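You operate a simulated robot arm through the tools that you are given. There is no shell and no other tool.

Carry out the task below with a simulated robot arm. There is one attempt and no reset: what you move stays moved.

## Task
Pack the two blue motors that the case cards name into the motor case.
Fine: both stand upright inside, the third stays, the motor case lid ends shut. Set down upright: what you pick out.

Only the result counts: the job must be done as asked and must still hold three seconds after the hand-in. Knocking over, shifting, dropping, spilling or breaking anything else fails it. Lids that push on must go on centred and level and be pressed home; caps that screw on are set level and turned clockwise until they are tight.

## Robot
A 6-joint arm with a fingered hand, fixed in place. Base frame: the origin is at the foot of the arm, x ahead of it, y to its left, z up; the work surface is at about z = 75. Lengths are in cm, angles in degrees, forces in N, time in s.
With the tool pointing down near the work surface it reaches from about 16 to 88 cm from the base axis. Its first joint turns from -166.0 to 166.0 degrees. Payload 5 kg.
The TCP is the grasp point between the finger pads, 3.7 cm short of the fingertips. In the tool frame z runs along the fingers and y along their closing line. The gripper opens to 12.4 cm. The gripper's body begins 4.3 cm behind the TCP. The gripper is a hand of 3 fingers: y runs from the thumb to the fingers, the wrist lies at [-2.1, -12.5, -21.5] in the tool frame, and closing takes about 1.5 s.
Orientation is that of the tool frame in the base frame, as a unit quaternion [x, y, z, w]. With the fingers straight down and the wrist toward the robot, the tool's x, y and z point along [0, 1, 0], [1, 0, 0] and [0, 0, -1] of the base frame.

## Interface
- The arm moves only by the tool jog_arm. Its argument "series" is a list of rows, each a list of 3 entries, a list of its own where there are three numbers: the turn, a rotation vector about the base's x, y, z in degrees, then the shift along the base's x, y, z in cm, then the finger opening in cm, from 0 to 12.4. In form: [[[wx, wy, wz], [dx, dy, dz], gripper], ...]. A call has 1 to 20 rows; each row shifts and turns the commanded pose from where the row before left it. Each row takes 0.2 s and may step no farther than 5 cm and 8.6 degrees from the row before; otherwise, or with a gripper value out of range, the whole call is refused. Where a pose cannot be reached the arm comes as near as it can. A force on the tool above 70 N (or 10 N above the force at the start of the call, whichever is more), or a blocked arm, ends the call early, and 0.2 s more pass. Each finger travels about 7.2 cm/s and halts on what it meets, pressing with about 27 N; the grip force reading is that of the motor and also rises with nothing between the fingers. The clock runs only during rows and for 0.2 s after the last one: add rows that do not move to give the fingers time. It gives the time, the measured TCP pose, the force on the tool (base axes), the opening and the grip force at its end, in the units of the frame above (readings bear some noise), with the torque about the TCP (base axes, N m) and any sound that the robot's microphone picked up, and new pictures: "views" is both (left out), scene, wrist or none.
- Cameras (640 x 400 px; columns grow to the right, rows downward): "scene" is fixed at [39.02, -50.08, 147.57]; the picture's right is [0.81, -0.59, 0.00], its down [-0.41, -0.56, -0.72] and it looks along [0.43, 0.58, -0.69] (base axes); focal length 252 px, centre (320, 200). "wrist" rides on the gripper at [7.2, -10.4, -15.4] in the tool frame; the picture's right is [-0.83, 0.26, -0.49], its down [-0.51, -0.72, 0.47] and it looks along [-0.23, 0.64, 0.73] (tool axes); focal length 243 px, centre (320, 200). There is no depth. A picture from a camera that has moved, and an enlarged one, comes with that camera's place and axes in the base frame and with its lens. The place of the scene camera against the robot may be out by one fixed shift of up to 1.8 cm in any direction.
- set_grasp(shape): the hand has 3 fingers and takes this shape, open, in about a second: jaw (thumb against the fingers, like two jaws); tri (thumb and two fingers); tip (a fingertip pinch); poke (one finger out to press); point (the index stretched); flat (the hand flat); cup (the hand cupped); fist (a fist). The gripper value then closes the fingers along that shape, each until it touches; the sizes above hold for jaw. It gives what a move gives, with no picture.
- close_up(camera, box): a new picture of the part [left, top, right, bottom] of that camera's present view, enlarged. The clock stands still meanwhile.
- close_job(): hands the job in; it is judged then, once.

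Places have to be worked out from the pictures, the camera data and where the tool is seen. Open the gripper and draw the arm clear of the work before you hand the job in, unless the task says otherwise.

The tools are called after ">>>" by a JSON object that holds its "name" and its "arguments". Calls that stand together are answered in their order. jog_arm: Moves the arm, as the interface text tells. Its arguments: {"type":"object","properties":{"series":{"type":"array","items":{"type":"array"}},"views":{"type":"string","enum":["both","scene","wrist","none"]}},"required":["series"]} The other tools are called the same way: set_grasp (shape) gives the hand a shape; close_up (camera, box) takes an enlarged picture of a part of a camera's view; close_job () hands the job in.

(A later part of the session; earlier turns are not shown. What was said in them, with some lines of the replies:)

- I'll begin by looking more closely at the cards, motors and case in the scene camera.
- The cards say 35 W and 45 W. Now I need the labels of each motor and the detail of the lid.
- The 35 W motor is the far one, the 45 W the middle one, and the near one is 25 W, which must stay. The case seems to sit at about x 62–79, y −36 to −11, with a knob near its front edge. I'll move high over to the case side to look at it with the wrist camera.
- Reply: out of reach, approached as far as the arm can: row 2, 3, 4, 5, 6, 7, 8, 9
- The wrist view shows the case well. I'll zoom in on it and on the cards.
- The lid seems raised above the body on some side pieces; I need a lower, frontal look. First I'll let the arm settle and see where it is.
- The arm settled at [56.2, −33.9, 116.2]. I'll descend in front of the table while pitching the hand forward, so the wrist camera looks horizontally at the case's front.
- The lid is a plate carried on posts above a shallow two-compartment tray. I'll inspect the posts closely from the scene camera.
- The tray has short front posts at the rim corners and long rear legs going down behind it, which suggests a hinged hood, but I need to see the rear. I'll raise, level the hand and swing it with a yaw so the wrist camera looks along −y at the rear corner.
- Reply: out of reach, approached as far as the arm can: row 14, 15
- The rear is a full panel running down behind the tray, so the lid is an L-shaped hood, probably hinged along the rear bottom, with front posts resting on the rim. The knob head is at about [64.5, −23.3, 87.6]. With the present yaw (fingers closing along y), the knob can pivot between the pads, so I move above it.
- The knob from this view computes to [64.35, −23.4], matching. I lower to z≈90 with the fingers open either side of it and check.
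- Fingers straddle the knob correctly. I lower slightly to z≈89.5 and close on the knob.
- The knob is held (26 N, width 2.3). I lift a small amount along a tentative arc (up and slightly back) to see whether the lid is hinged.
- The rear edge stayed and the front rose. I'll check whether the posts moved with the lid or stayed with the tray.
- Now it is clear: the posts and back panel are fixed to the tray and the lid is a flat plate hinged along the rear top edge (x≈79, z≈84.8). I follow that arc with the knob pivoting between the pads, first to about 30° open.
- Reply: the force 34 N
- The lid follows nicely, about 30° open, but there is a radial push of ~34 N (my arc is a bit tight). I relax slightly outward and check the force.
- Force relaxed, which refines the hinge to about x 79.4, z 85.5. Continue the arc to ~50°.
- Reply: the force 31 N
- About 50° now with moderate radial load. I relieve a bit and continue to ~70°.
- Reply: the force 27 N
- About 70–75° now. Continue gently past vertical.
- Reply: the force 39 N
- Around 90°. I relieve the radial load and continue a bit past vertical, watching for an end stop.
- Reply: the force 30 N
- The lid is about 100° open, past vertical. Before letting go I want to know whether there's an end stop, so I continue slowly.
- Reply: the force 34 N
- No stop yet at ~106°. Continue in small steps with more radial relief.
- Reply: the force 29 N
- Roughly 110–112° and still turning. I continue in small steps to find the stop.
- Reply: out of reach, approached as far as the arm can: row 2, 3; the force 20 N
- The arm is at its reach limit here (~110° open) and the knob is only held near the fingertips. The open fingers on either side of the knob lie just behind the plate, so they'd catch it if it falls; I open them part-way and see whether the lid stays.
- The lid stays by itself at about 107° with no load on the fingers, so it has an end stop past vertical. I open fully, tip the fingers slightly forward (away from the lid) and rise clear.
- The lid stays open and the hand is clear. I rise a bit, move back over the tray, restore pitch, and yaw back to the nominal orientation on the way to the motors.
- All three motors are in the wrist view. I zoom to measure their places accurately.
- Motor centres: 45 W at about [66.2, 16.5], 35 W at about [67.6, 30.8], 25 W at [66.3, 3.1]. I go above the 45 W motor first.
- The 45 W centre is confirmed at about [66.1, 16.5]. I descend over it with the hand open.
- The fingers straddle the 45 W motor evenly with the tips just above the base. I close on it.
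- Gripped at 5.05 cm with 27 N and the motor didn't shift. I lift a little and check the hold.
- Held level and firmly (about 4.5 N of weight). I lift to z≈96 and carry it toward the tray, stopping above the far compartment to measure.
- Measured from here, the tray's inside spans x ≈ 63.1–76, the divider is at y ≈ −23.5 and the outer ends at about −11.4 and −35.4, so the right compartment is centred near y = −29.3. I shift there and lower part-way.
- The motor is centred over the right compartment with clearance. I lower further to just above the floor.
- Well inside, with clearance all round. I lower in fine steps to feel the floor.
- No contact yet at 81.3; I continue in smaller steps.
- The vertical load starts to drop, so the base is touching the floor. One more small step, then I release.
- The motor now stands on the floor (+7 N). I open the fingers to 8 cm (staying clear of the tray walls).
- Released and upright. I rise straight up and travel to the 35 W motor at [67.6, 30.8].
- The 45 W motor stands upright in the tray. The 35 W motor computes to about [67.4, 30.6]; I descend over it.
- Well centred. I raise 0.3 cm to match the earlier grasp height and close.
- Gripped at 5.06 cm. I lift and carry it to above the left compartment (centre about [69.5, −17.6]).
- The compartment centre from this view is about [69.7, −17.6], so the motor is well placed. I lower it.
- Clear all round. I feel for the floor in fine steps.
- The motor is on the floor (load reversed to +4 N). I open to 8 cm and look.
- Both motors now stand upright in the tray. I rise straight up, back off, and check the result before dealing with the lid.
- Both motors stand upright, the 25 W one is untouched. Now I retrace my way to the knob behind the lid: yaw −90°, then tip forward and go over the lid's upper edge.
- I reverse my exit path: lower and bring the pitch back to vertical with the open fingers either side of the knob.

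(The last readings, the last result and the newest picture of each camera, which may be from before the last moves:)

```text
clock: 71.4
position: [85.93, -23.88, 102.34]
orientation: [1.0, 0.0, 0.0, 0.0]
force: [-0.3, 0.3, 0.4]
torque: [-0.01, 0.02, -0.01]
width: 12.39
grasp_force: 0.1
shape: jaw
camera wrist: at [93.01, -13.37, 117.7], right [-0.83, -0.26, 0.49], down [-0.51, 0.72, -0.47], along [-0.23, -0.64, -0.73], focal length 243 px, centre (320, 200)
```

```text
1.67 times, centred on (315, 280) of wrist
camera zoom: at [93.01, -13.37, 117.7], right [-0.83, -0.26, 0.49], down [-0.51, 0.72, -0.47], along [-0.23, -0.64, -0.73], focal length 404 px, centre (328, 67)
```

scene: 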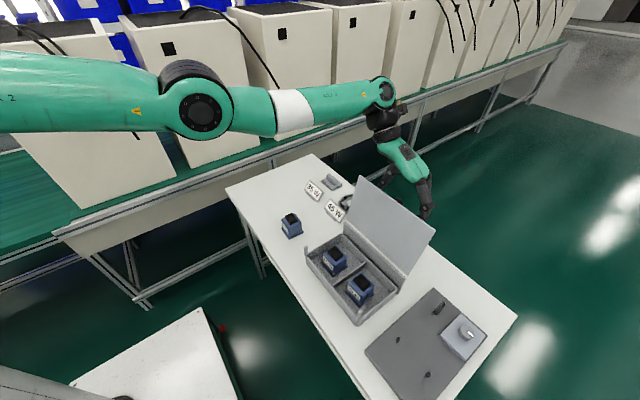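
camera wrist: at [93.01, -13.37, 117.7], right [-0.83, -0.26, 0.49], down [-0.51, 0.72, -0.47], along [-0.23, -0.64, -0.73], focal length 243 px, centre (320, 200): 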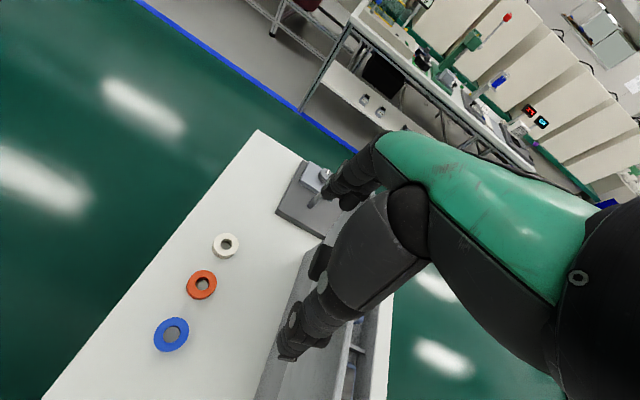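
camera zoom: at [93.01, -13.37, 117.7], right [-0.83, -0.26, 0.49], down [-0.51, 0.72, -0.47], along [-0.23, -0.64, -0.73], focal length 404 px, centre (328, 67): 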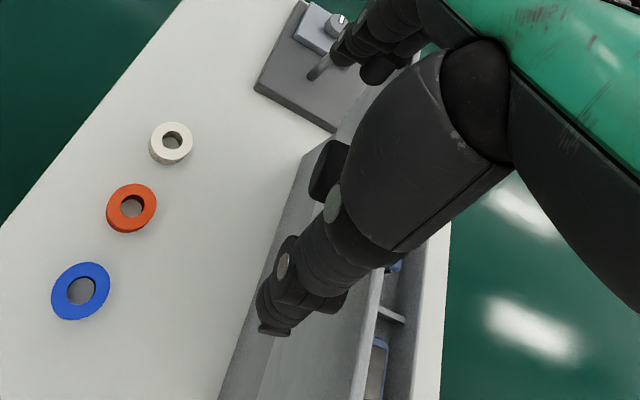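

From this view the knob head centre computes to about [85.0, −23.4, 98.7] (lid at ~102°). I shift to put the fingertips slightly below its centre and then close on it.

>>> {"name": "jog_arm", "arguments": {"series": [[[0, 0, 0], [-0.2, 0.4, -0.6], 12.4], [[0, 0, 0], [-0.2, 0, -0.6], 12.4], [[0, 0, 0], [-0.1, 0, -0.6], 12.4], [[0, 0, 0], [0, 0, 0], 9], [[0, 0, 0], [0, 0, 0], 7], [[0, 0, 0], [0, 0, 0], 5.5], [[0, 0, 0], [0, 0, 0], 5.5]], "views": "both"}}

>>> {"name": "close_up", "arguments": {"camera": "wrist", "box": [230, 160, 400, 400]}}

>>> {"name": "close_up", "arguments": {"camera": "scene", "box": [340, 150, 440, 250]}}

```text
clock: 73.0
position: [85.42, -23.39, 100.56]
orientation: [1.0, 0.0, -0.001, -0.001]
force: [0.4, 0.6, -0.5]
torque: [0.0, 0.02, 0.0]
width: 5.56
grasp_force: 0.1
shape: jaw
camera wrist: at [92.55, -13.01, 115.86], right [-0.83, -0.26, 0.49], down [-0.51, 0.72, -0.47], along [-0.23, -0.64, -0.73], focal length 243 px, centre (320, 200)
```

scene: 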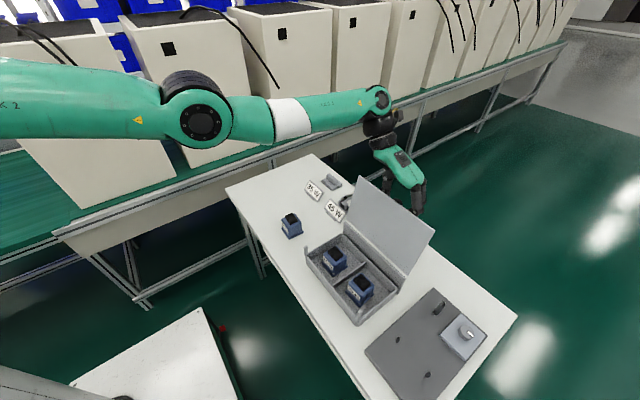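
wrist: 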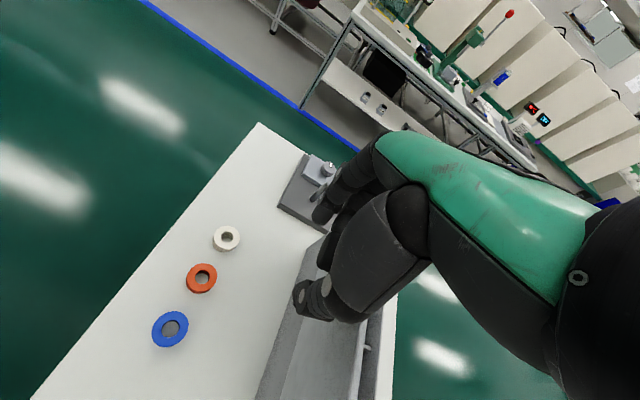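

```text
1.67 times, centred on (315, 280) of wrist
camera zoom: at [92.55, -13.01, 115.86], right [-0.83, -0.26, 0.49], down [-0.51, 0.72, -0.47], along [-0.23, -0.64, -0.73], focal length 404 px, centre (328, 67)
```

zoom: 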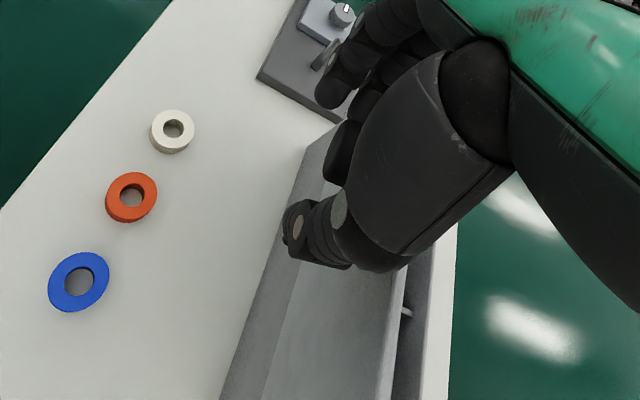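

```text
4.00 times, centred on (390, 200) of scene
camera zoom: at [39.02, -50.08, 147.57], right [0.81, -0.59, 0.0], down [-0.41, -0.56, -0.72], along [0.43, 0.58, -0.69], focal length 1006 px, centre (40, 200)
```

zoom: 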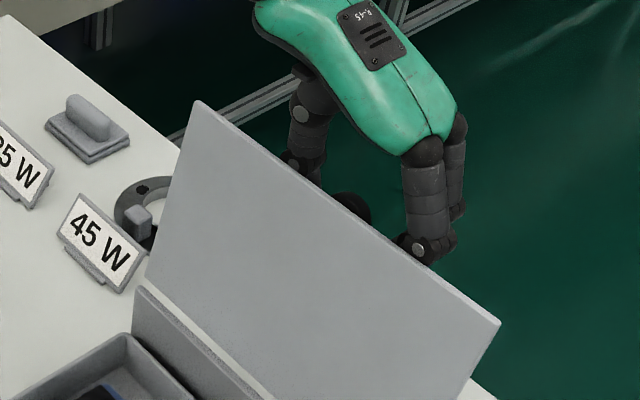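

The knob is between the fingers with no contact yet. I close on it.

>>> {"name": "jog_arm", "arguments": {"series": [[[0, 0, 0], [0, 0, 0], 4], [[0, 0, 0], [0, 0, 0], 3], [[0, 0, 0], [0, 0, 0], 2], [[0, 0, 0], [0, 0, 0], 1.5], [[0, 0, 0], [0, 0, 0], 1.5], [[0, 0, 0], [0, 0, 0], 1.5]], "views": "both"}}

>>> {"name": "close_up", "arguments": {"camera": "wrist", "box": [230, 160, 400, 400]}}

>>> {"name": "close_up", "arguments": {"camera": "scene", "box": [340, 150, 440, 250]}}

```text
clock: 74.4
position: [85.52, -23.26, 100.51]
orientation: [1.0, 0.0, -0.001, -0.001]
force: [-1.6, 11.1, -3.4]
torque: [0.19, 0.06, 0.03]
width: 1.55
grasp_force: 26.6
shape: jaw
camera wrist: at [92.55, -12.89, 115.77], right [-0.83, -0.26, 0.49], down [-0.51, 0.72, -0.47], along [-0.23, -0.64, -0.73], focal length 243 px, centre (320, 200)
```

scene: 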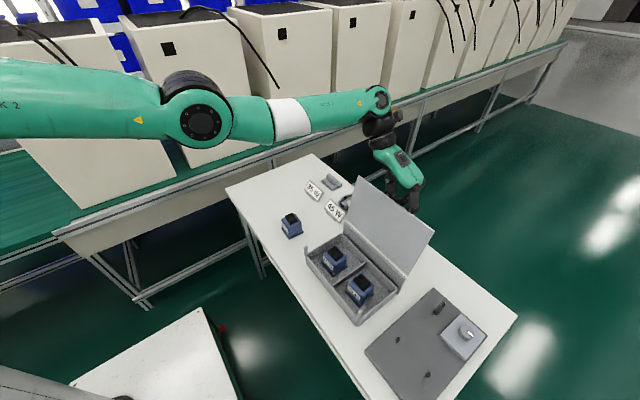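
wrist: 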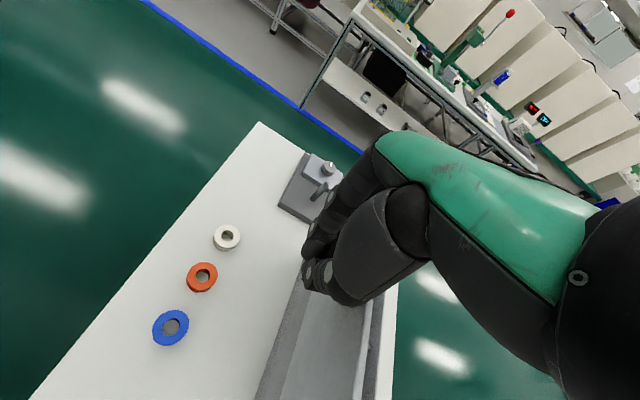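

```text
1.67 times, centred on (315, 280) of wrist
camera zoom: at [92.55, -12.89, 115.77], right [-0.83, -0.26, 0.49], down [-0.51, 0.72, -0.47], along [-0.23, -0.64, -0.73], focal length 404 px, centre (328, 67)
```

zoom: 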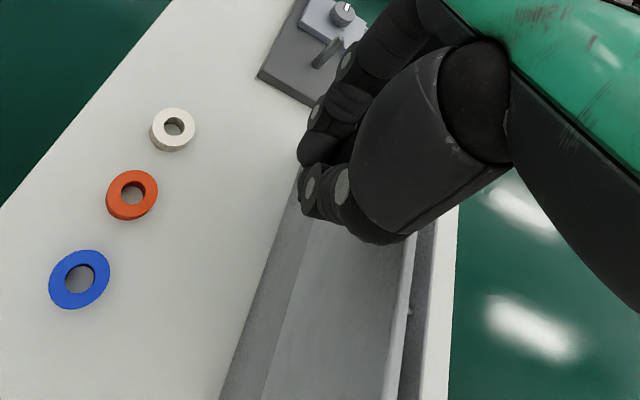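

```text
4.00 times, centred on (390, 200) of scene
camera zoom: at [39.02, -50.08, 147.57], right [0.81, -0.59, 0.0], down [-0.41, -0.56, -0.72], along [0.43, 0.58, -0.69], focal length 1006 px, centre (40, 200)
```

zoom: 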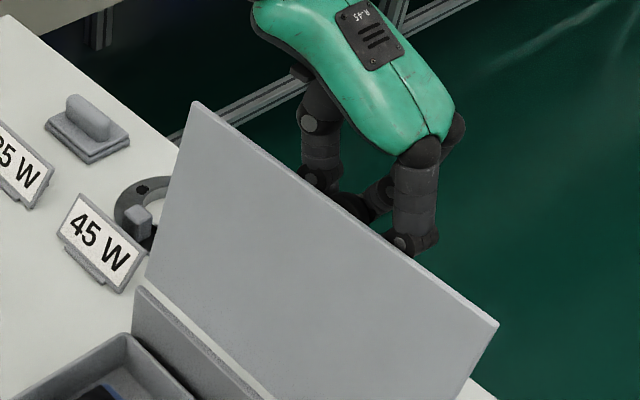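

The width equals the command, so I squeeze a little more to see whether the fingers have really met the knob.

>>> {"name": "jog_arm", "arguments": {"series": [[[0, 0, 0], [0, 0, 0], 1.0], [[0, 0, 0], [0, 0, 0], 0.5], [[0, 0, 0], [0, 0, 0], 0.5]], "views": "none"}}

```text
clock: 75.2
position: [85.42, -23.38, 100.4]
orientation: [1.0, -0.001, 0.0, 0.0]
force: [-3.0, 10.7, -5.3]
torque: [0.2, 0.04, -0.01]
width: 1.42
grasp_force: 27.2
shape: jaw
```

The fingers stopped at 1.42 cm, cradling the knob. I start pulling the lid back along its arc, first to about 85°.

>>> {"name": "jog_arm", "arguments": {"series": [[[0, 0, 0], [-0.8, 0, 0.3], 0.5], [[0, 0, 0], [-0.85, 0, 0.28], 0.5], [[0, 0, 0], [-1.29, 0, 0.3], 0.5], [[0, 0, 0], [-1.31, 0, 0.19], 0.5], [[0, 0, 0], [0, 0, 0], 0.5]], "views": "both"}}

>>> {"name": "close_up", "arguments": {"camera": "scene", "box": [320, 150, 440, 270]}}

>>> {"name": "close_up", "arguments": {"camera": "wrist", "box": [230, 160, 400, 400]}}

```text
clock: 76.4
position: [81.16, -23.48, 101.54]
orientation: [1.0, 0.0, -0.001, 0.0]
force: [-0.3, 11.0, -9.3]
torque: [0.3, -0.14, -0.01]
width: 1.38
grasp_force: 27.4
shape: jaw
camera wrist: at [88.26, -12.95, 116.83], right [-0.83, -0.26, 0.49], down [-0.51, 0.72, -0.47], along [-0.23, -0.64, -0.73], focal length 243 px, centre (320, 200)
```

scene: 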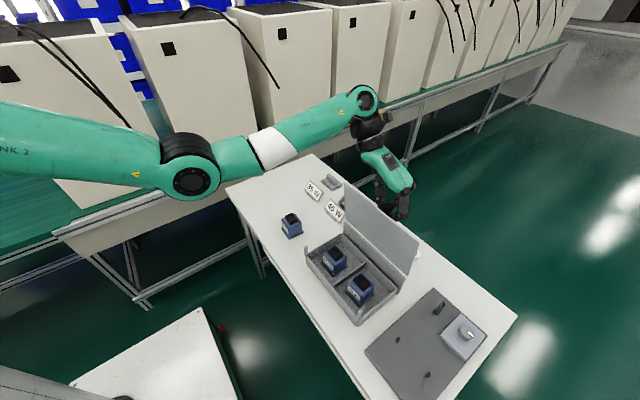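
wrist: 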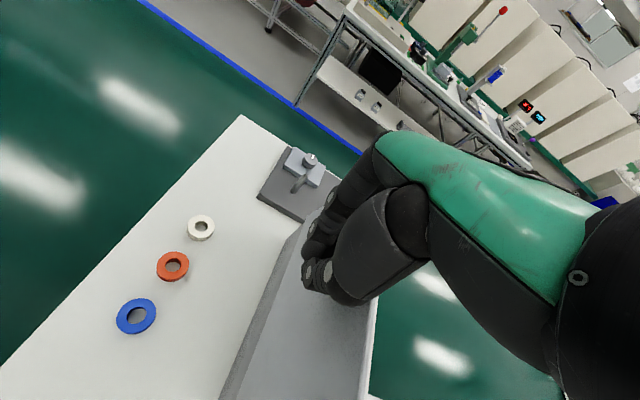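

```text
3.33 times, centred on (380, 210) of scene
camera zoom: at [39.02, -50.08, 147.57], right [0.81, -0.59, 0.0], down [-0.41, -0.56, -0.72], along [0.43, 0.58, -0.69], focal length 838 px, centre (120, 167)
```

zoom: 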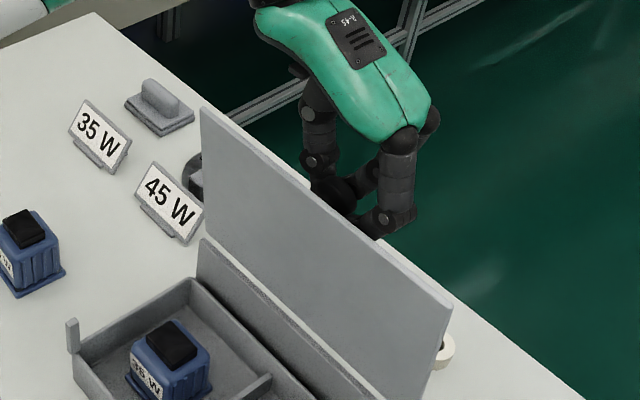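

```text
1.67 times, centred on (315, 280) of wrist
camera zoom: at [88.26, -12.95, 116.83], right [-0.83, -0.26, 0.49], down [-0.51, 0.72, -0.47], along [-0.23, -0.64, -0.73], focal length 404 px, centre (328, 67)
```

zoom: 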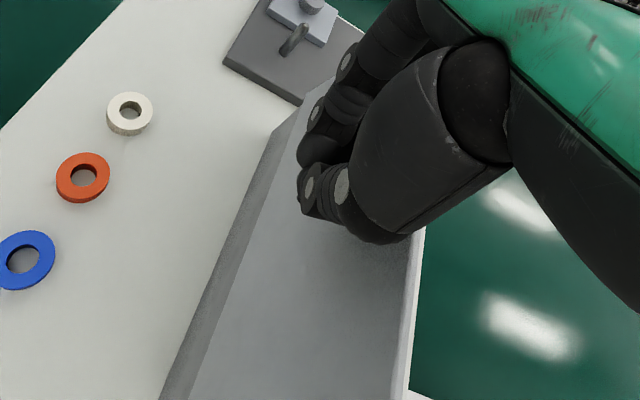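

The lid follows with low forces. Continue to about 60°.

>>> {"name": "jog_arm", "arguments": {"series": [[[0, 0, 0], [-1.32, 0, 0.02], 0.5], [[0, 0, 0], [-1.32, 0, -0.06], 0.5], [[0, 0, 0], [-1.32, 0, -0.16], 0.5], [[0, 0, 0], [-1.29, 0, -0.26], 0.5], [[0, 0, 0], [-1.27, 0, -0.38], 0.5], [[0, 0, 0], [0, 0, 0], 0.5]], "views": "both"}}

>>> {"name": "close_up", "arguments": {"camera": "scene", "box": [300, 170, 420, 290]}}

>>> {"name": "close_up", "arguments": {"camera": "wrist", "box": [230, 160, 400, 400]}}

```text
clock: 77.8
position: [74.93, -23.3, 100.76]
orientation: [1.0, 0.001, -0.001, -0.001]
force: [5.0, 20.3, -12.5]
torque: [0.61, -0.38, -0.03]
width: 1.33
grasp_force: 26.9
shape: jaw
camera wrist: at [81.92, -12.91, 116.06], right [-0.83, -0.26, 0.49], down [-0.51, 0.72, -0.47], along [-0.23, -0.64, -0.73], focal length 243 px, centre (320, 200)
```

scene: 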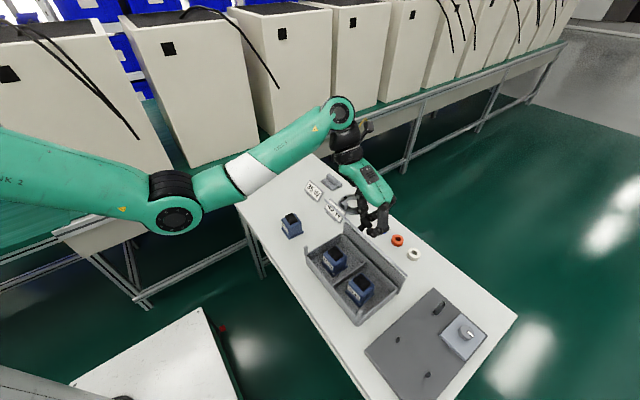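
wrist: 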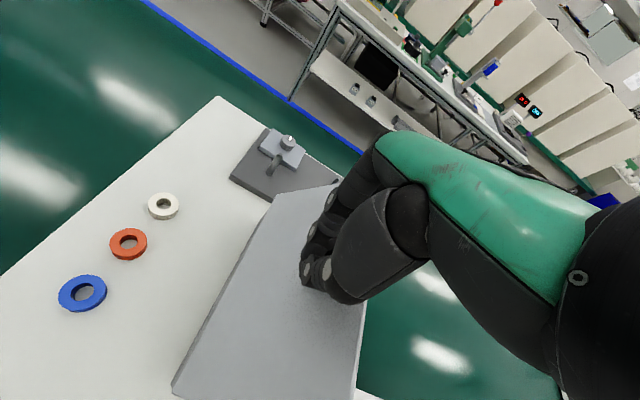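

```text
3.33 times, centred on (360, 230) of scene
camera zoom: at [39.02, -50.08, 147.57], right [0.81, -0.59, 0.0], down [-0.41, -0.56, -0.72], along [0.43, 0.58, -0.69], focal length 838 px, centre (187, 100)
```

zoom: 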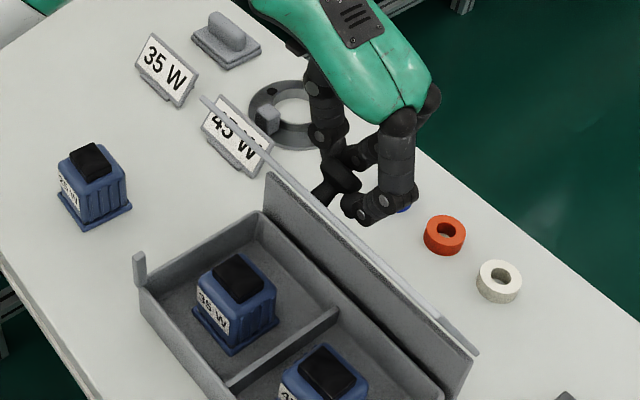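

```text
1.67 times, centred on (315, 280) of wrist
camera zoom: at [81.92, -12.91, 116.06], right [-0.83, -0.26, 0.49], down [-0.51, 0.72, -0.47], along [-0.23, -0.64, -0.73], focal length 404 px, centre (328, 67)
```

zoom: 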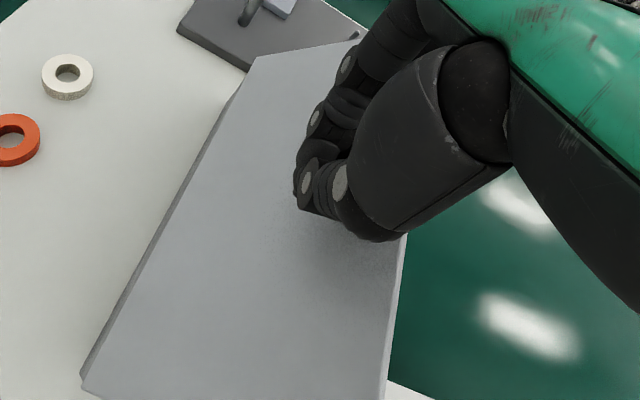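

About 60° now. I relieve the sideways load a bit and continue toward 45°.

>>> {"name": "jog_arm", "arguments": {"series": [[[0, 0, 0], [0.05, 0.15, -0.1], 0.5], [[0, 0, 0], [-1.23, 0, -0.49], 0.5], [[0, 0, 0], [-1.18, 0, -0.6], 0.5], [[0, 0, 0], [-1.13, 0, -0.69], 0.5], [[0, 0, 0], [0, 0, 0], 0.5]], "views": "both"}}

>>> {"name": "close_up", "arguments": {"camera": "scene", "box": [300, 180, 420, 300]}}

>>> {"name": "close_up", "arguments": {"camera": "wrist", "box": [230, 160, 400, 400]}}

```text
clock: 79.0
position: [71.23, -23.35, 98.76]
orientation: [1.0, 0.001, 0.0, 0.0]
force: [13.1, 12.2, -15.2]
torque: [0.6, -0.65, -0.15]
width: 1.23
grasp_force: 26.4
shape: jaw
camera wrist: at [78.33, -12.89, 114.12], right [-0.83, -0.26, 0.49], down [-0.51, 0.72, -0.47], along [-0.23, -0.64, -0.73], focal length 243 px, centre (320, 200)
```

scene: 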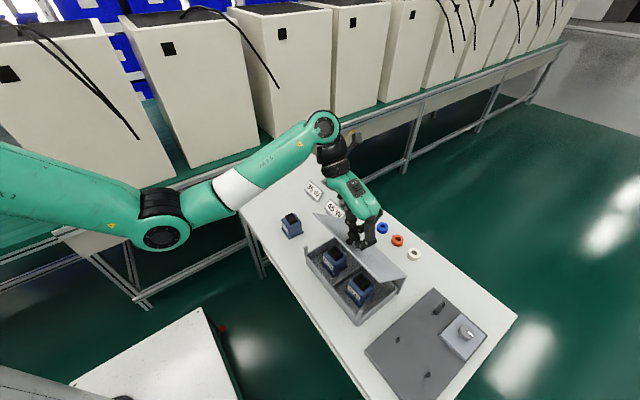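
wrist: 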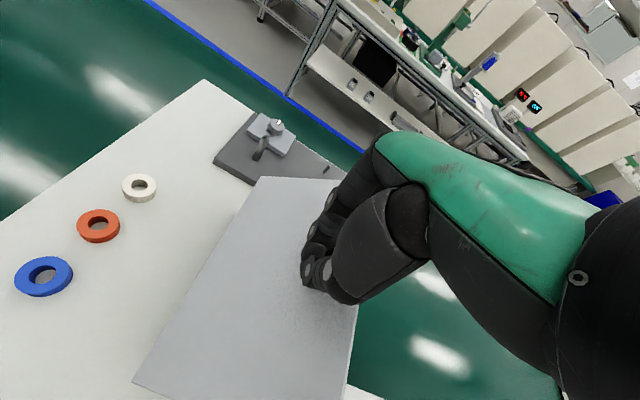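

```text
3.33 times, centred on (360, 240) of scene
camera zoom: at [39.02, -50.08, 147.57], right [0.81, -0.59, 0.0], down [-0.41, -0.56, -0.72], along [0.43, 0.58, -0.69], focal length 838 px, centre (187, 67)
```

zoom: 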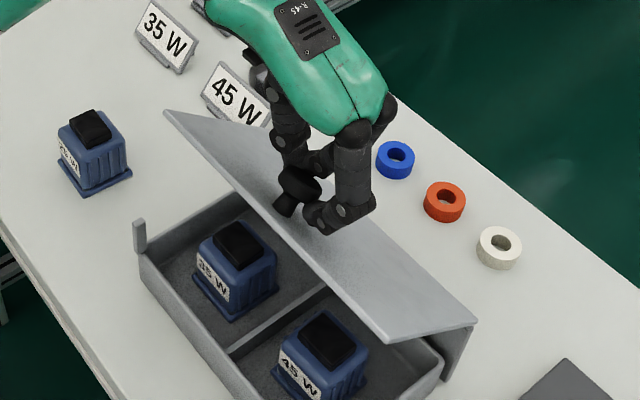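

```text
1.67 times, centred on (315, 280) of wrist
camera zoom: at [78.33, -12.89, 114.12], right [-0.83, -0.26, 0.49], down [-0.51, 0.72, -0.47], along [-0.23, -0.64, -0.73], focal length 404 px, centre (328, 67)
```

zoom: 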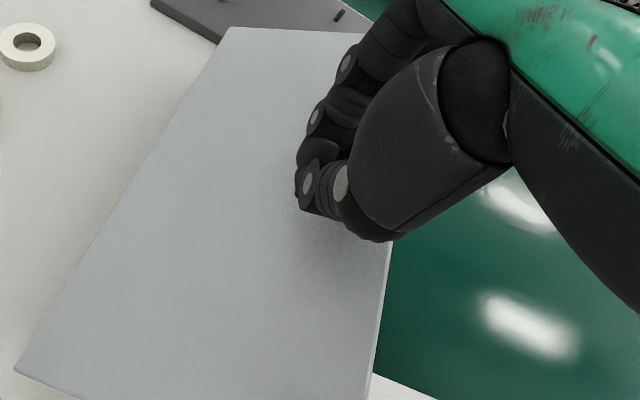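

About 45°; the fingers hold the stem beneath the head. A small radial relief, then on to ~25°.

>>> {"name": "jog_arm", "arguments": {"series": [[[0, 0, 0], [0.12, 0.1, -0.15], 0.5], [[0, 0, 0], [-1.0, 0, -0.82], 0.5], [[0, 0, 0], [-0.93, 0, -0.9], 0.5], [[0, 0, 0], [-0.85, 0, -0.98], 0.5], [[0, 0, 0], [-0.77, 0, -1.04], 0.5], [[0, 0, 0], [0, 0, 0], 0.5]], "views": "both"}}

>>> {"name": "close_up", "arguments": {"camera": "scene", "box": [300, 200, 420, 320]}}

>>> {"name": "close_up", "arguments": {"camera": "wrist", "box": [230, 160, 400, 400]}}

```text
clock: 80.4
position: [67.9, -23.25, 94.91]
orientation: [1.0, 0.0, 0.0, 0.0]
force: [11.2, 3.0, -5.6]
torque: [0.42, -0.58, -0.06]
width: 1.26
grasp_force: 27.1
shape: jaw
camera wrist: at [75.0, -12.74, 110.2], right [-0.83, -0.26, 0.49], down [-0.51, 0.72, -0.47], along [-0.23, -0.64, -0.73], focal length 243 px, centre (320, 200)
```

scene: 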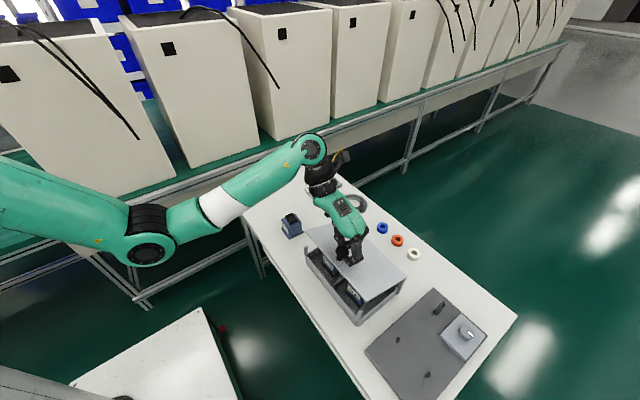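
wrist: 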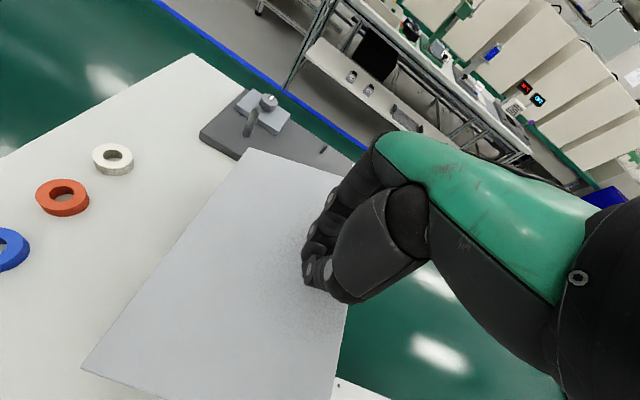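

```text
3.33 times, centred on (360, 260) of scene
camera zoom: at [39.02, -50.08, 147.57], right [0.81, -0.59, 0.0], down [-0.41, -0.56, -0.72], along [0.43, 0.58, -0.69], focal length 838 px, centre (187, 0)
```

zoom: 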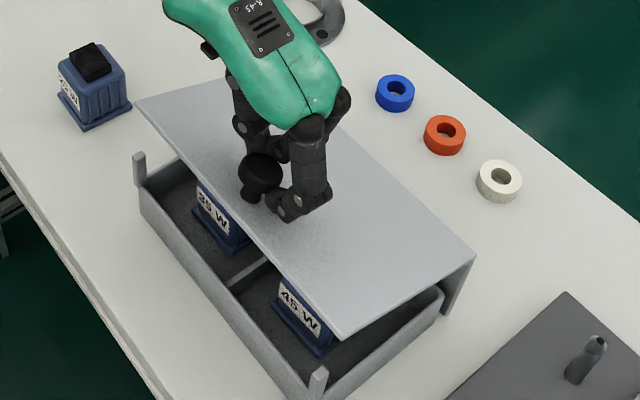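

```text
1.67 times, centred on (315, 280) of wrist
camera zoom: at [75.0, -12.74, 110.2], right [-0.83, -0.26, 0.49], down [-0.51, 0.72, -0.47], along [-0.23, -0.64, -0.73], focal length 404 px, centre (328, 67)
```

zoom: 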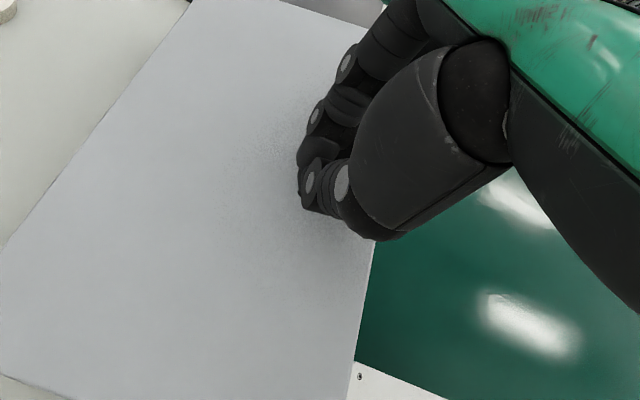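

The knob has crept toward the −x edge of my grip (hand is about 1.7 cm behind the head), so the +x force is squeeze-out, not radial error. I nudge the hand −x to recentre and check.

>>> {"name": "jog_arm", "arguments": {"series": [[[0, 0, 0], [-0.3, 0, -0.2], 0.5], [[0, 0, 0], [-0.3, 0, -0.3], 0.5], [[0, 0, 0], [0, 0, 0], 0.5]], "views": "none"}}

>>> {"name": "close_up", "arguments": {"camera": "scene", "box": [300, 200, 420, 320]}}

>>> {"name": "close_up", "arguments": {"camera": "scene", "box": [325, 235, 375, 275]}}

```text
clock: 81.2
position: [67.47, -23.08, 94.36]
orientation: [1.0, 0.002, 0.001, -0.001]
force: [40.8, 3.1, -22.4]
torque: [0.37, -1.26, -0.05]
width: 1.22
grasp_force: 26.7
shape: jaw
```

```text
3.33 times, centred on (360, 260) of scene
camera zoom: at [39.02, -50.08, 147.57], right [0.81, -0.59, 0.0], down [-0.41, -0.56, -0.72], along [0.43, 0.58, -0.69], focal length 838 px, centre (187, 0)
```

zoom: 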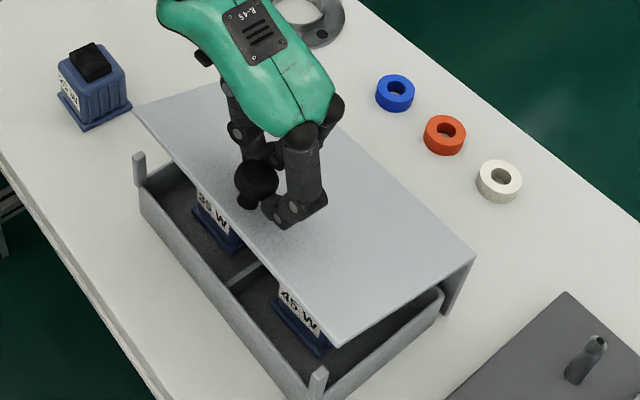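

```text
10.00 times, centred on (350, 255) of scene
camera zoom: at [39.02, -50.08, 147.57], right [0.81, -0.59, 0.0], down [-0.41, -0.56, -0.72], along [0.43, 0.58, -0.69], focal length 2515 px, centre (20, -350)
```

zoom: 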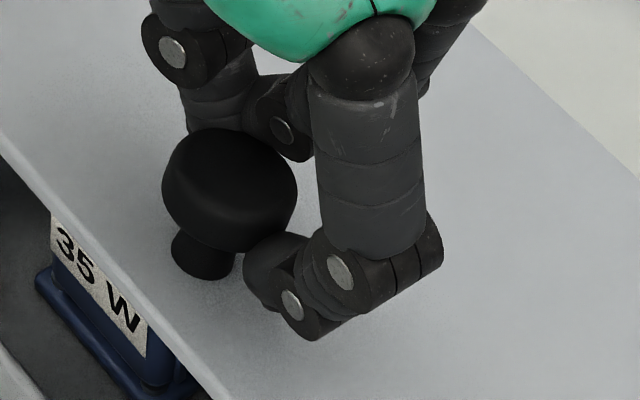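

The fingertips now hook under the knob's head on its hinge side and carry the lid (~19° open). I relieve the radial push and lower on along the arc with the tips still under the head.

>>> {"name": "jog_arm", "arguments": {"series": [[[0, 0, 0], [0.3, 0.1, 0], 0.5], [[0, 0, 0], [-0.42, 0, -0.9], 0.5], [[0, 0, 0], [-0.33, 0, -0.9], 0.5], [[0, 0, 0], [0, 0, 0], 0.5]], "views": "wrist"}}

>>> {"name": "close_up", "arguments": {"camera": "scene", "box": [300, 200, 420, 320]}}

>>> {"name": "close_up", "arguments": {"camera": "scene", "box": [320, 235, 370, 275]}}

```text
clock: 82.2
position: [66.76, -23.16, 92.87]
orientation: [1.0, 0.0, -0.001, 0.0]
force: [14.3, 0.1, -4.1]
torque: [0.28, -0.57, 0.05]
width: 1.26
grasp_force: 26.7
shape: jaw
camera wrist: at [73.85, -12.71, 108.08], right [-0.83, -0.26, 0.49], down [-0.51, 0.72, -0.47], along [-0.23, -0.64, -0.73], focal length 243 px, centre (320, 200)
```

wrist: 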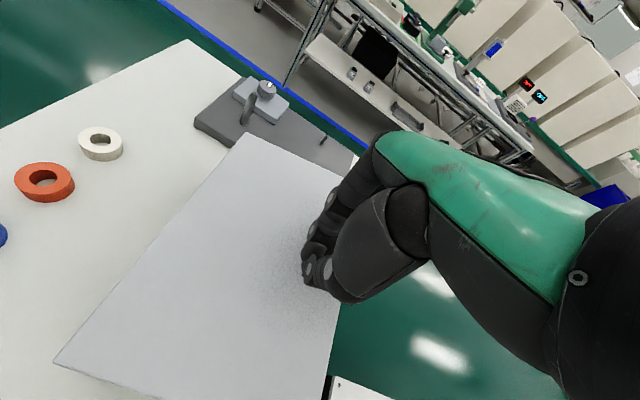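

```text
3.33 times, centred on (360, 260) of scene
camera zoom: at [39.02, -50.08, 147.57], right [0.81, -0.59, 0.0], down [-0.41, -0.56, -0.72], along [0.43, 0.58, -0.69], focal length 838 px, centre (187, 0)
```

zoom: 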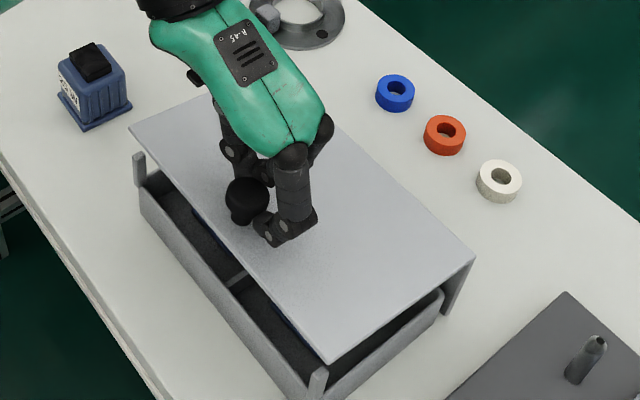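

```text
10.00 times, centred on (345, 255) of scene
camera zoom: at [39.02, -50.08, 147.57], right [0.81, -0.59, 0.0], down [-0.41, -0.56, -0.72], along [0.43, 0.58, -0.69], focal length 2515 px, centre (70, -350)
```

zoom: 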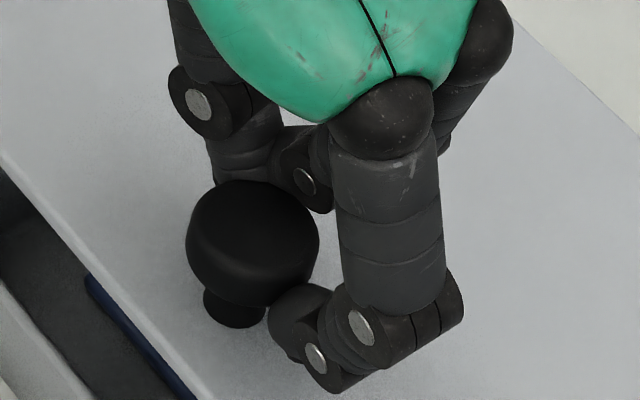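

About 13° open. Continue down in the same way.

>>> {"name": "jog_arm", "arguments": {"series": [[[0, 0, 0], [-0.12, 0, -0.9], 0.5], [[0, 0, 0], [-0.17, 0, -0.9], 0.5], [[0, 0, 0], [-0.12, 0, -0.8], 0.5], [[0, 0, 0], [0, 0, 0], 0.5]], "views": "wrist"}}

>>> {"name": "close_up", "arguments": {"camera": "scene", "box": [300, 200, 420, 320]}}

>>> {"name": "close_up", "arguments": {"camera": "scene", "box": [320, 240, 370, 280]}}

>>> {"name": "close_up", "arguments": {"camera": "scene", "box": [345, 295, 375, 325]}}

```text
clock: 83.2
position: [66.12, -23.08, 90.11]
orientation: [1.0, 0.0, 0.0, 0.0]
force: [-0.8, -4.7, -0.4]
torque: [0.05, -0.1, 0.04]
width: 1.33
grasp_force: 27.3
shape: jaw
camera wrist: at [73.38, -12.66, 105.45], right [-0.83, -0.26, 0.49], down [-0.51, 0.72, -0.47], along [-0.23, -0.64, -0.73], focal length 243 px, centre (320, 200)
```

wrist: 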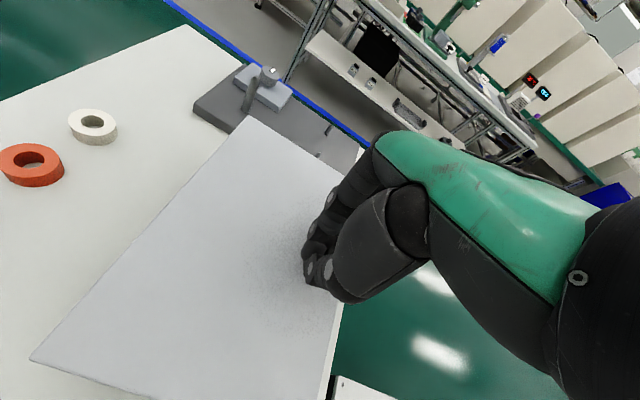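

```text
3.33 times, centred on (360, 260) of scene
camera zoom: at [39.02, -50.08, 147.57], right [0.81, -0.59, 0.0], down [-0.41, -0.56, -0.72], along [0.43, 0.58, -0.69], focal length 838 px, centre (187, 0)
```

zoom: 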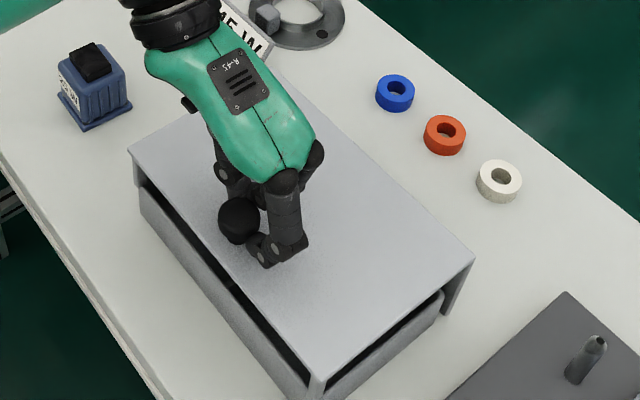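

```text
10.00 times, centred on (345, 260) of scene
camera zoom: at [39.02, -50.08, 147.57], right [0.81, -0.59, 0.0], down [-0.41, -0.56, -0.72], along [0.43, 0.58, -0.69], focal length 2515 px, centre (70, -400)
```

zoom: 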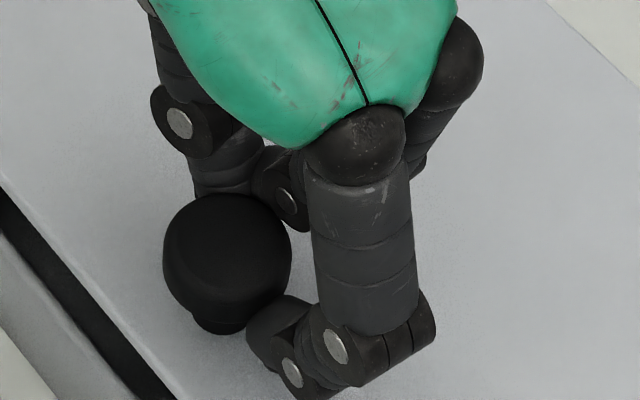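

```text
13.33 times, centred on (360, 310) of scene
camera zoom: at [39.02, -50.08, 147.57], right [0.81, -0.59, 0.0], down [-0.41, -0.56, -0.72], along [0.43, 0.58, -0.69], focal length 3353 px, centre (-213, -1267)
```

zoom: 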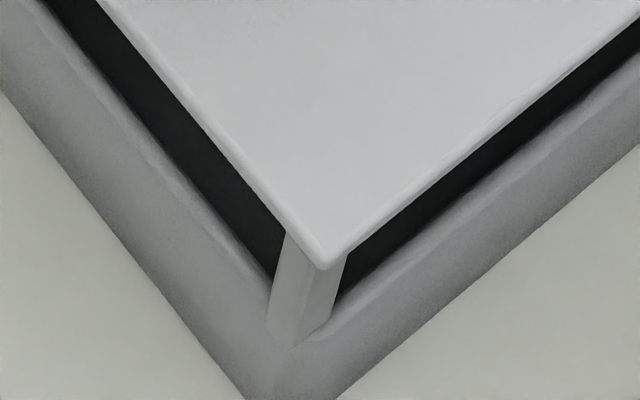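

The lid is essentially down on its posts (corner back at its original pixel) with nearly zero load. I lower a touch more so the fingertips free the head, then open.

>>> {"name": "jog_arm", "arguments": {"series": [[[0, 0, 0], [0, 0, -0.3], 0.5], [[0, 0, 0], [0, 0, 0], 2], [[0, 0, 0], [0, 0, 0], 3.5], [[0, 0, 0], [0, 0, 0], 5], [[0, 0, 0], [0, 0, 0], 6.5], [[0, 0, 0], [0, 0, 0], 8], [[0, 0, 0], [0, 0, 0], 10], [[0, 0, 0], [0, 0, 0], 12], [[0, 0, 0], [0, 0, 0], 12]], "views": "both"}}

>>> {"name": "close_up", "arguments": {"camera": "scene", "box": [345, 300, 375, 330]}}

>>> {"name": "close_up", "arguments": {"camera": "scene", "box": [298, 240, 322, 268]}}

```text
clock: 85.2
position: [66.29, -23.11, 89.92]
orientation: [1.0, 0.0, -0.001, 0.0]
force: [-0.3, -0.8, -0.2]
torque: [-0.02, -0.02, -0.01]
width: 12.04
grasp_force: 0.0
shape: jaw
camera wrist: at [73.39, -12.67, 105.18], right [-0.83, -0.26, 0.49], down [-0.51, 0.72, -0.47], along [-0.23, -0.64, -0.73], focal length 243 px, centre (320, 200)
```

scene: 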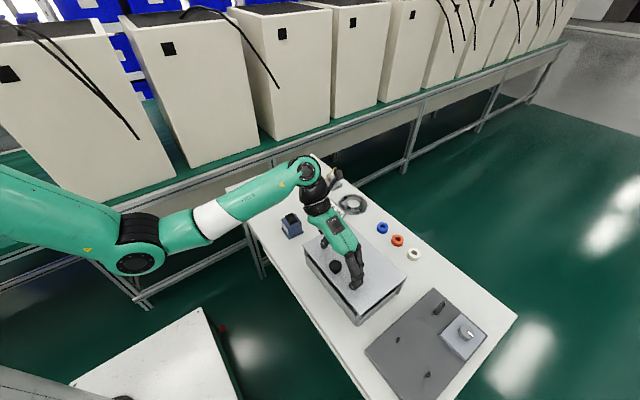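
wrist: 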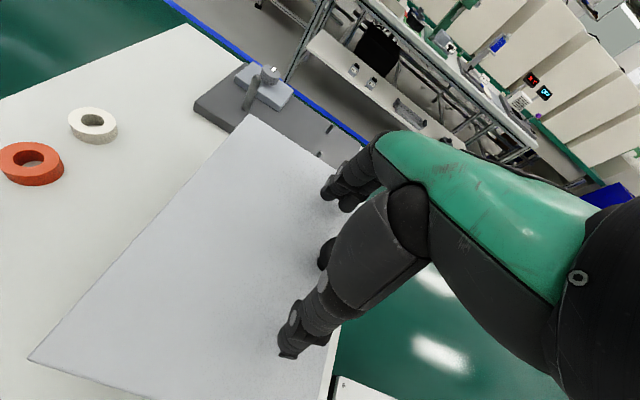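

```text
13.33 times, centred on (360, 315) of scene
camera zoom: at [39.02, -50.08, 147.57], right [0.81, -0.59, 0.0], down [-0.41, -0.56, -0.72], along [0.43, 0.58, -0.69], focal length 3353 px, centre (-213, -1333)
```

zoom: 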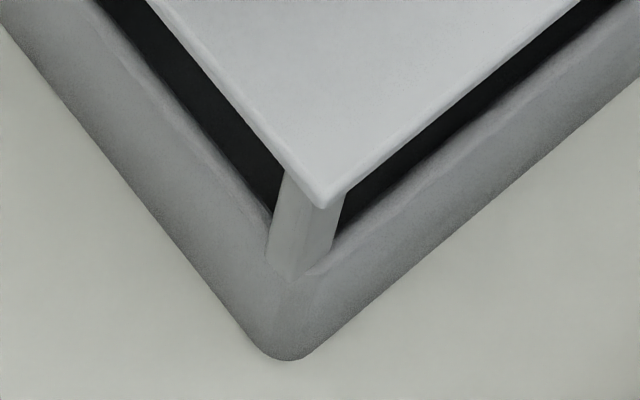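

```text
14.29 times, centred on (310, 254) of scene
camera zoom: at [39.02, -50.08, 147.57], right [0.81, -0.59, 0.0], down [-0.41, -0.56, -0.72], along [0.43, 0.58, -0.69], focal length 3593 px, centre (463, -571)
```

zoom: 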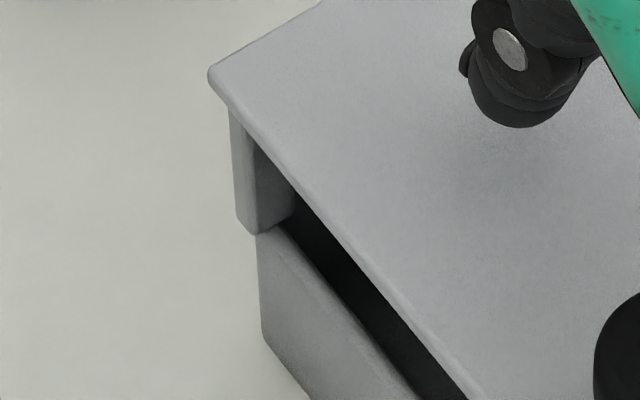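

Both front corners match the original shut position exactly. I rise straight up and back the arm away, then inspect everything.

>>> {"name": "jog_arm", "arguments": {"series": [[[0, 0, 0], [0, 0, 1], 12.4], [[0, 0, 0], [0, 0, 2], 12.4], [[0, 0, 0], [0, 0, 4], 12.4], [[0, 0, 0], [0, 0, 4], 12.4], [[0, 0, 0], [0, 0, 4], 12.4], [[0, 0, 8.2], [-1.2, 0, 0], 12.4], [[0, 0, 8.2], [-1.2, 0, 0], 12.4], [[0, 0, 8.2], [-1.2, 0, 0], 12.4], [[0, 0, 8.2], [-1.2, 0, 0], 12.4], [[0, 0, 8.2], [-1.2, 0, 0], 12.4], [[0, 0, 8.2], [-1.2, 0, 0], 12.4], [[0, 0, 8.2], [-1.2, 0, 0], 12.4], [[0, 0, 8.2], [-1.2, 0, 0], 12.4], [[0, 0, 8.2], [-1.2, 0, 0], 12.4], [[0, 0, 8.2], [-1.2, 0, 0], 12.4], [[0, 0, 8], [-1.2, -1, 0], 12.4], [[0, 0, 0], [-1.2, -3, 0], 12.4], [[0, 0, 0], [-1.2, -3, 0], 12.4], [[0, 0, 0], [-1.2, -3, 0], 12.4], [[0, 0, 0], [0, 0, 0], 12.4]], "views": "both"}}

>>> {"name": "close_up", "arguments": {"camera": "scene", "box": [220, 140, 380, 240]}}

>>> {"name": "close_up", "arguments": {"camera": "scene", "box": [290, 210, 450, 330]}}

```text
clock: 89.4
position: [49.49, -33.23, 104.84]
orientation: [0.707, 0.707, 0.0, 0.001]
force: [-0.4, 0.4, -0.8]
torque: [0.0, 0.0, -0.06]
width: 12.34
grasp_force: 0.0
shape: jaw
camera wrist: at [38.87, -25.88, 120.21], right [0.26, -0.83, 0.49], down [-0.72, -0.51, -0.47], along [0.64, -0.23, -0.73], focal length 243 px, centre (320, 200)
```

scene: 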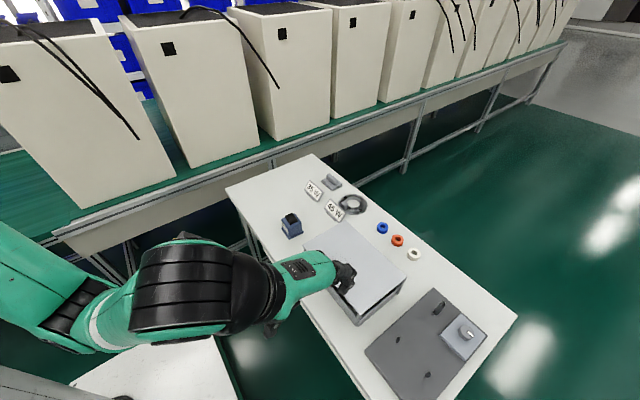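
wrist: 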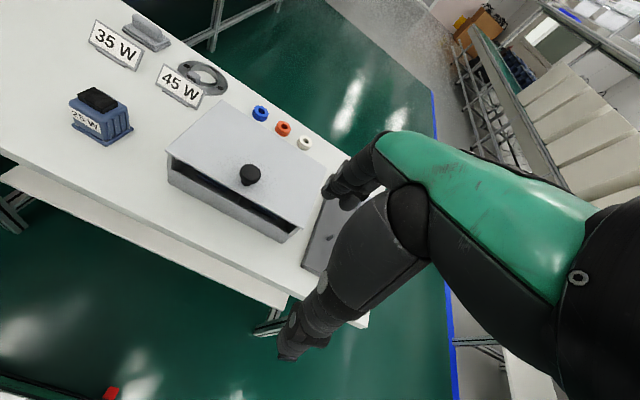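

```text
4.00 times, centred on (300, 190) of scene
camera zoom: at [39.02, -50.08, 147.57], right [0.81, -0.59, 0.0], down [-0.41, -0.56, -0.72], along [0.43, 0.58, -0.69], focal length 1006 px, centre (400, 240)
```

zoom: 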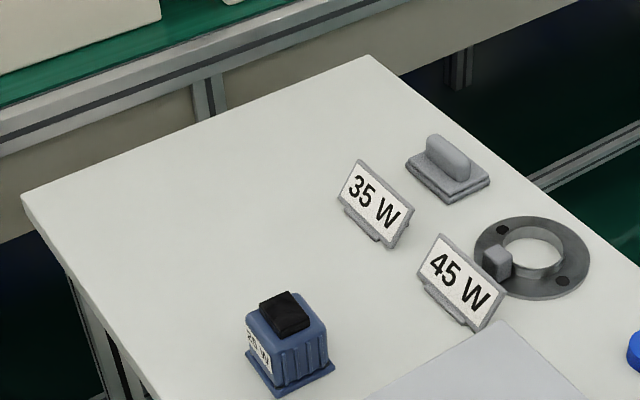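

```text
3.33 times, centred on (370, 270) of scene
camera zoom: at [39.02, -50.08, 147.57], right [0.81, -0.59, 0.0], down [-0.41, -0.56, -0.72], along [0.43, 0.58, -0.69], focal length 838 px, centre (153, -33)
```

zoom: 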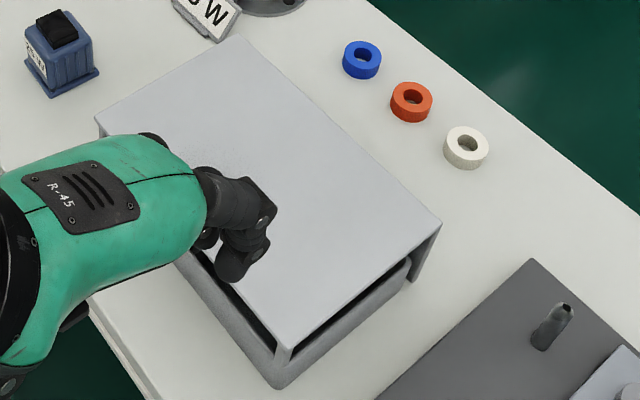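

All else is unchanged. I take one last low look through the front gap to confirm the motors are upright inside.

>>> {"name": "jog_arm", "arguments": {"series": [[[0, -8, 0], [-0.8, -0.7, -2.8], 12.4], [[0, -8, 0], [-0.8, -0.7, -2.8], 12.4], [[0, -8, 0], [-0.8, -0.7, -2.8], 12.4], [[0, -8, 0], [-0.8, -0.6, -2.8], 12.4], [[0, 0, 0], [0, 0, 0], 12.4]], "views": "both"}}

>>> {"name": "close_up", "arguments": {"camera": "wrist", "box": [95, 110, 310, 280]}}

>>> {"name": "close_up", "arguments": {"camera": "scene", "box": [290, 210, 450, 330]}}

```text
clock: 90.6
position: [46.21, -35.87, 93.5]
orientation: [0.68, 0.679, 0.195, 0.196]
force: [0.7, -1.2, -0.5]
torque: [0.0, 0.0, 0.02]
width: 12.39
grasp_force: 0.1
shape: jaw
camera wrist: at [29.07, -28.55, 101.0], right [-0.04, -0.83, 0.56], down [-0.36, -0.51, -0.78], along [0.93, -0.23, -0.28], focal length 243 px, centre (320, 200)
```

scene: 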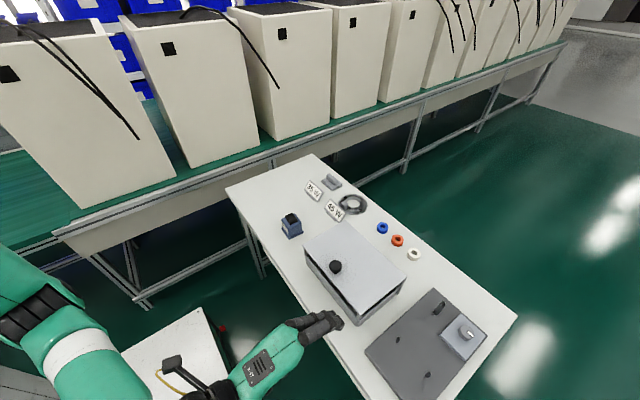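
wrist: 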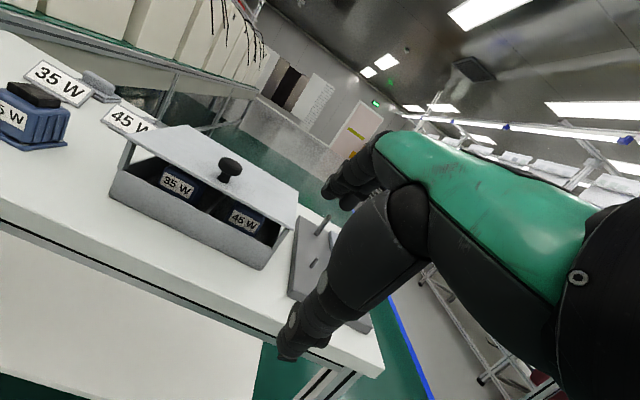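

```text
2.35 times, centred on (202, 195) of wrist
camera zoom: at [29.07, -28.55, 101.0], right [-0.04, -0.83, 0.56], down [-0.36, -0.51, -0.78], along [0.93, -0.23, -0.28], focal length 571 px, centre (596, 212)
```

zoom: 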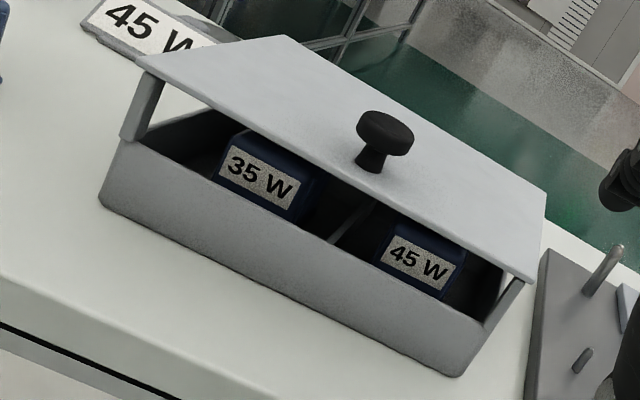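

```text
3.33 times, centred on (370, 270) of scene
camera zoom: at [39.02, -50.08, 147.57], right [0.81, -0.59, 0.0], down [-0.41, -0.56, -0.72], along [0.43, 0.58, -0.69], focal length 838 px, centre (153, -33)
```

zoom: 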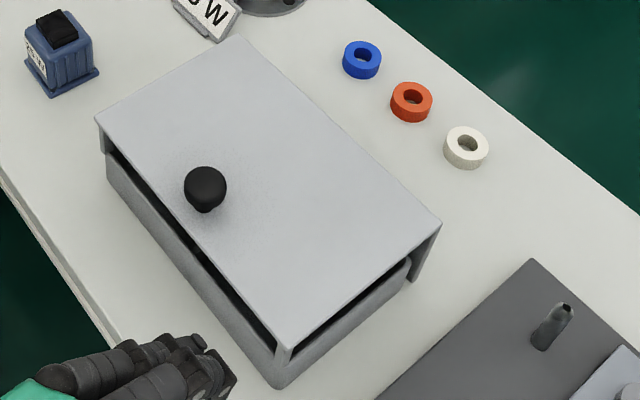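

The 35 W and 45 W motors stand upright in the case. The lid is back exactly where it started shut, and the 25 W motor and everything else on the table is where it was. The gripper is open and the arm is clear, so I hand in the job.

>>> {"name": "close_job", "arguments": {}}

```text
The job is handed in.
```

I packed the 35 W and 45 W motors upright in the motor case, one in each compartment, and closed the lid. The job is handed in; I haven't seen the judgement.

- **Lid:** its front corners and knob match their position in the first pictures, when it was shut.
- **Motors inside:** a last look through the gap below the front of the lid showed the 35 W and 45 W labels, both upright.
- **Everything else:** in the last pictures, the 25 W motor, the cards, the rings and the other parts look unmoved.
- **Arm:** the gripper was open and the arm drawn clear when I handed in.

While I was closing the lid, the knob slipped partly out of the grip. The fingertips still held it, and the lid came down under control without dropping.
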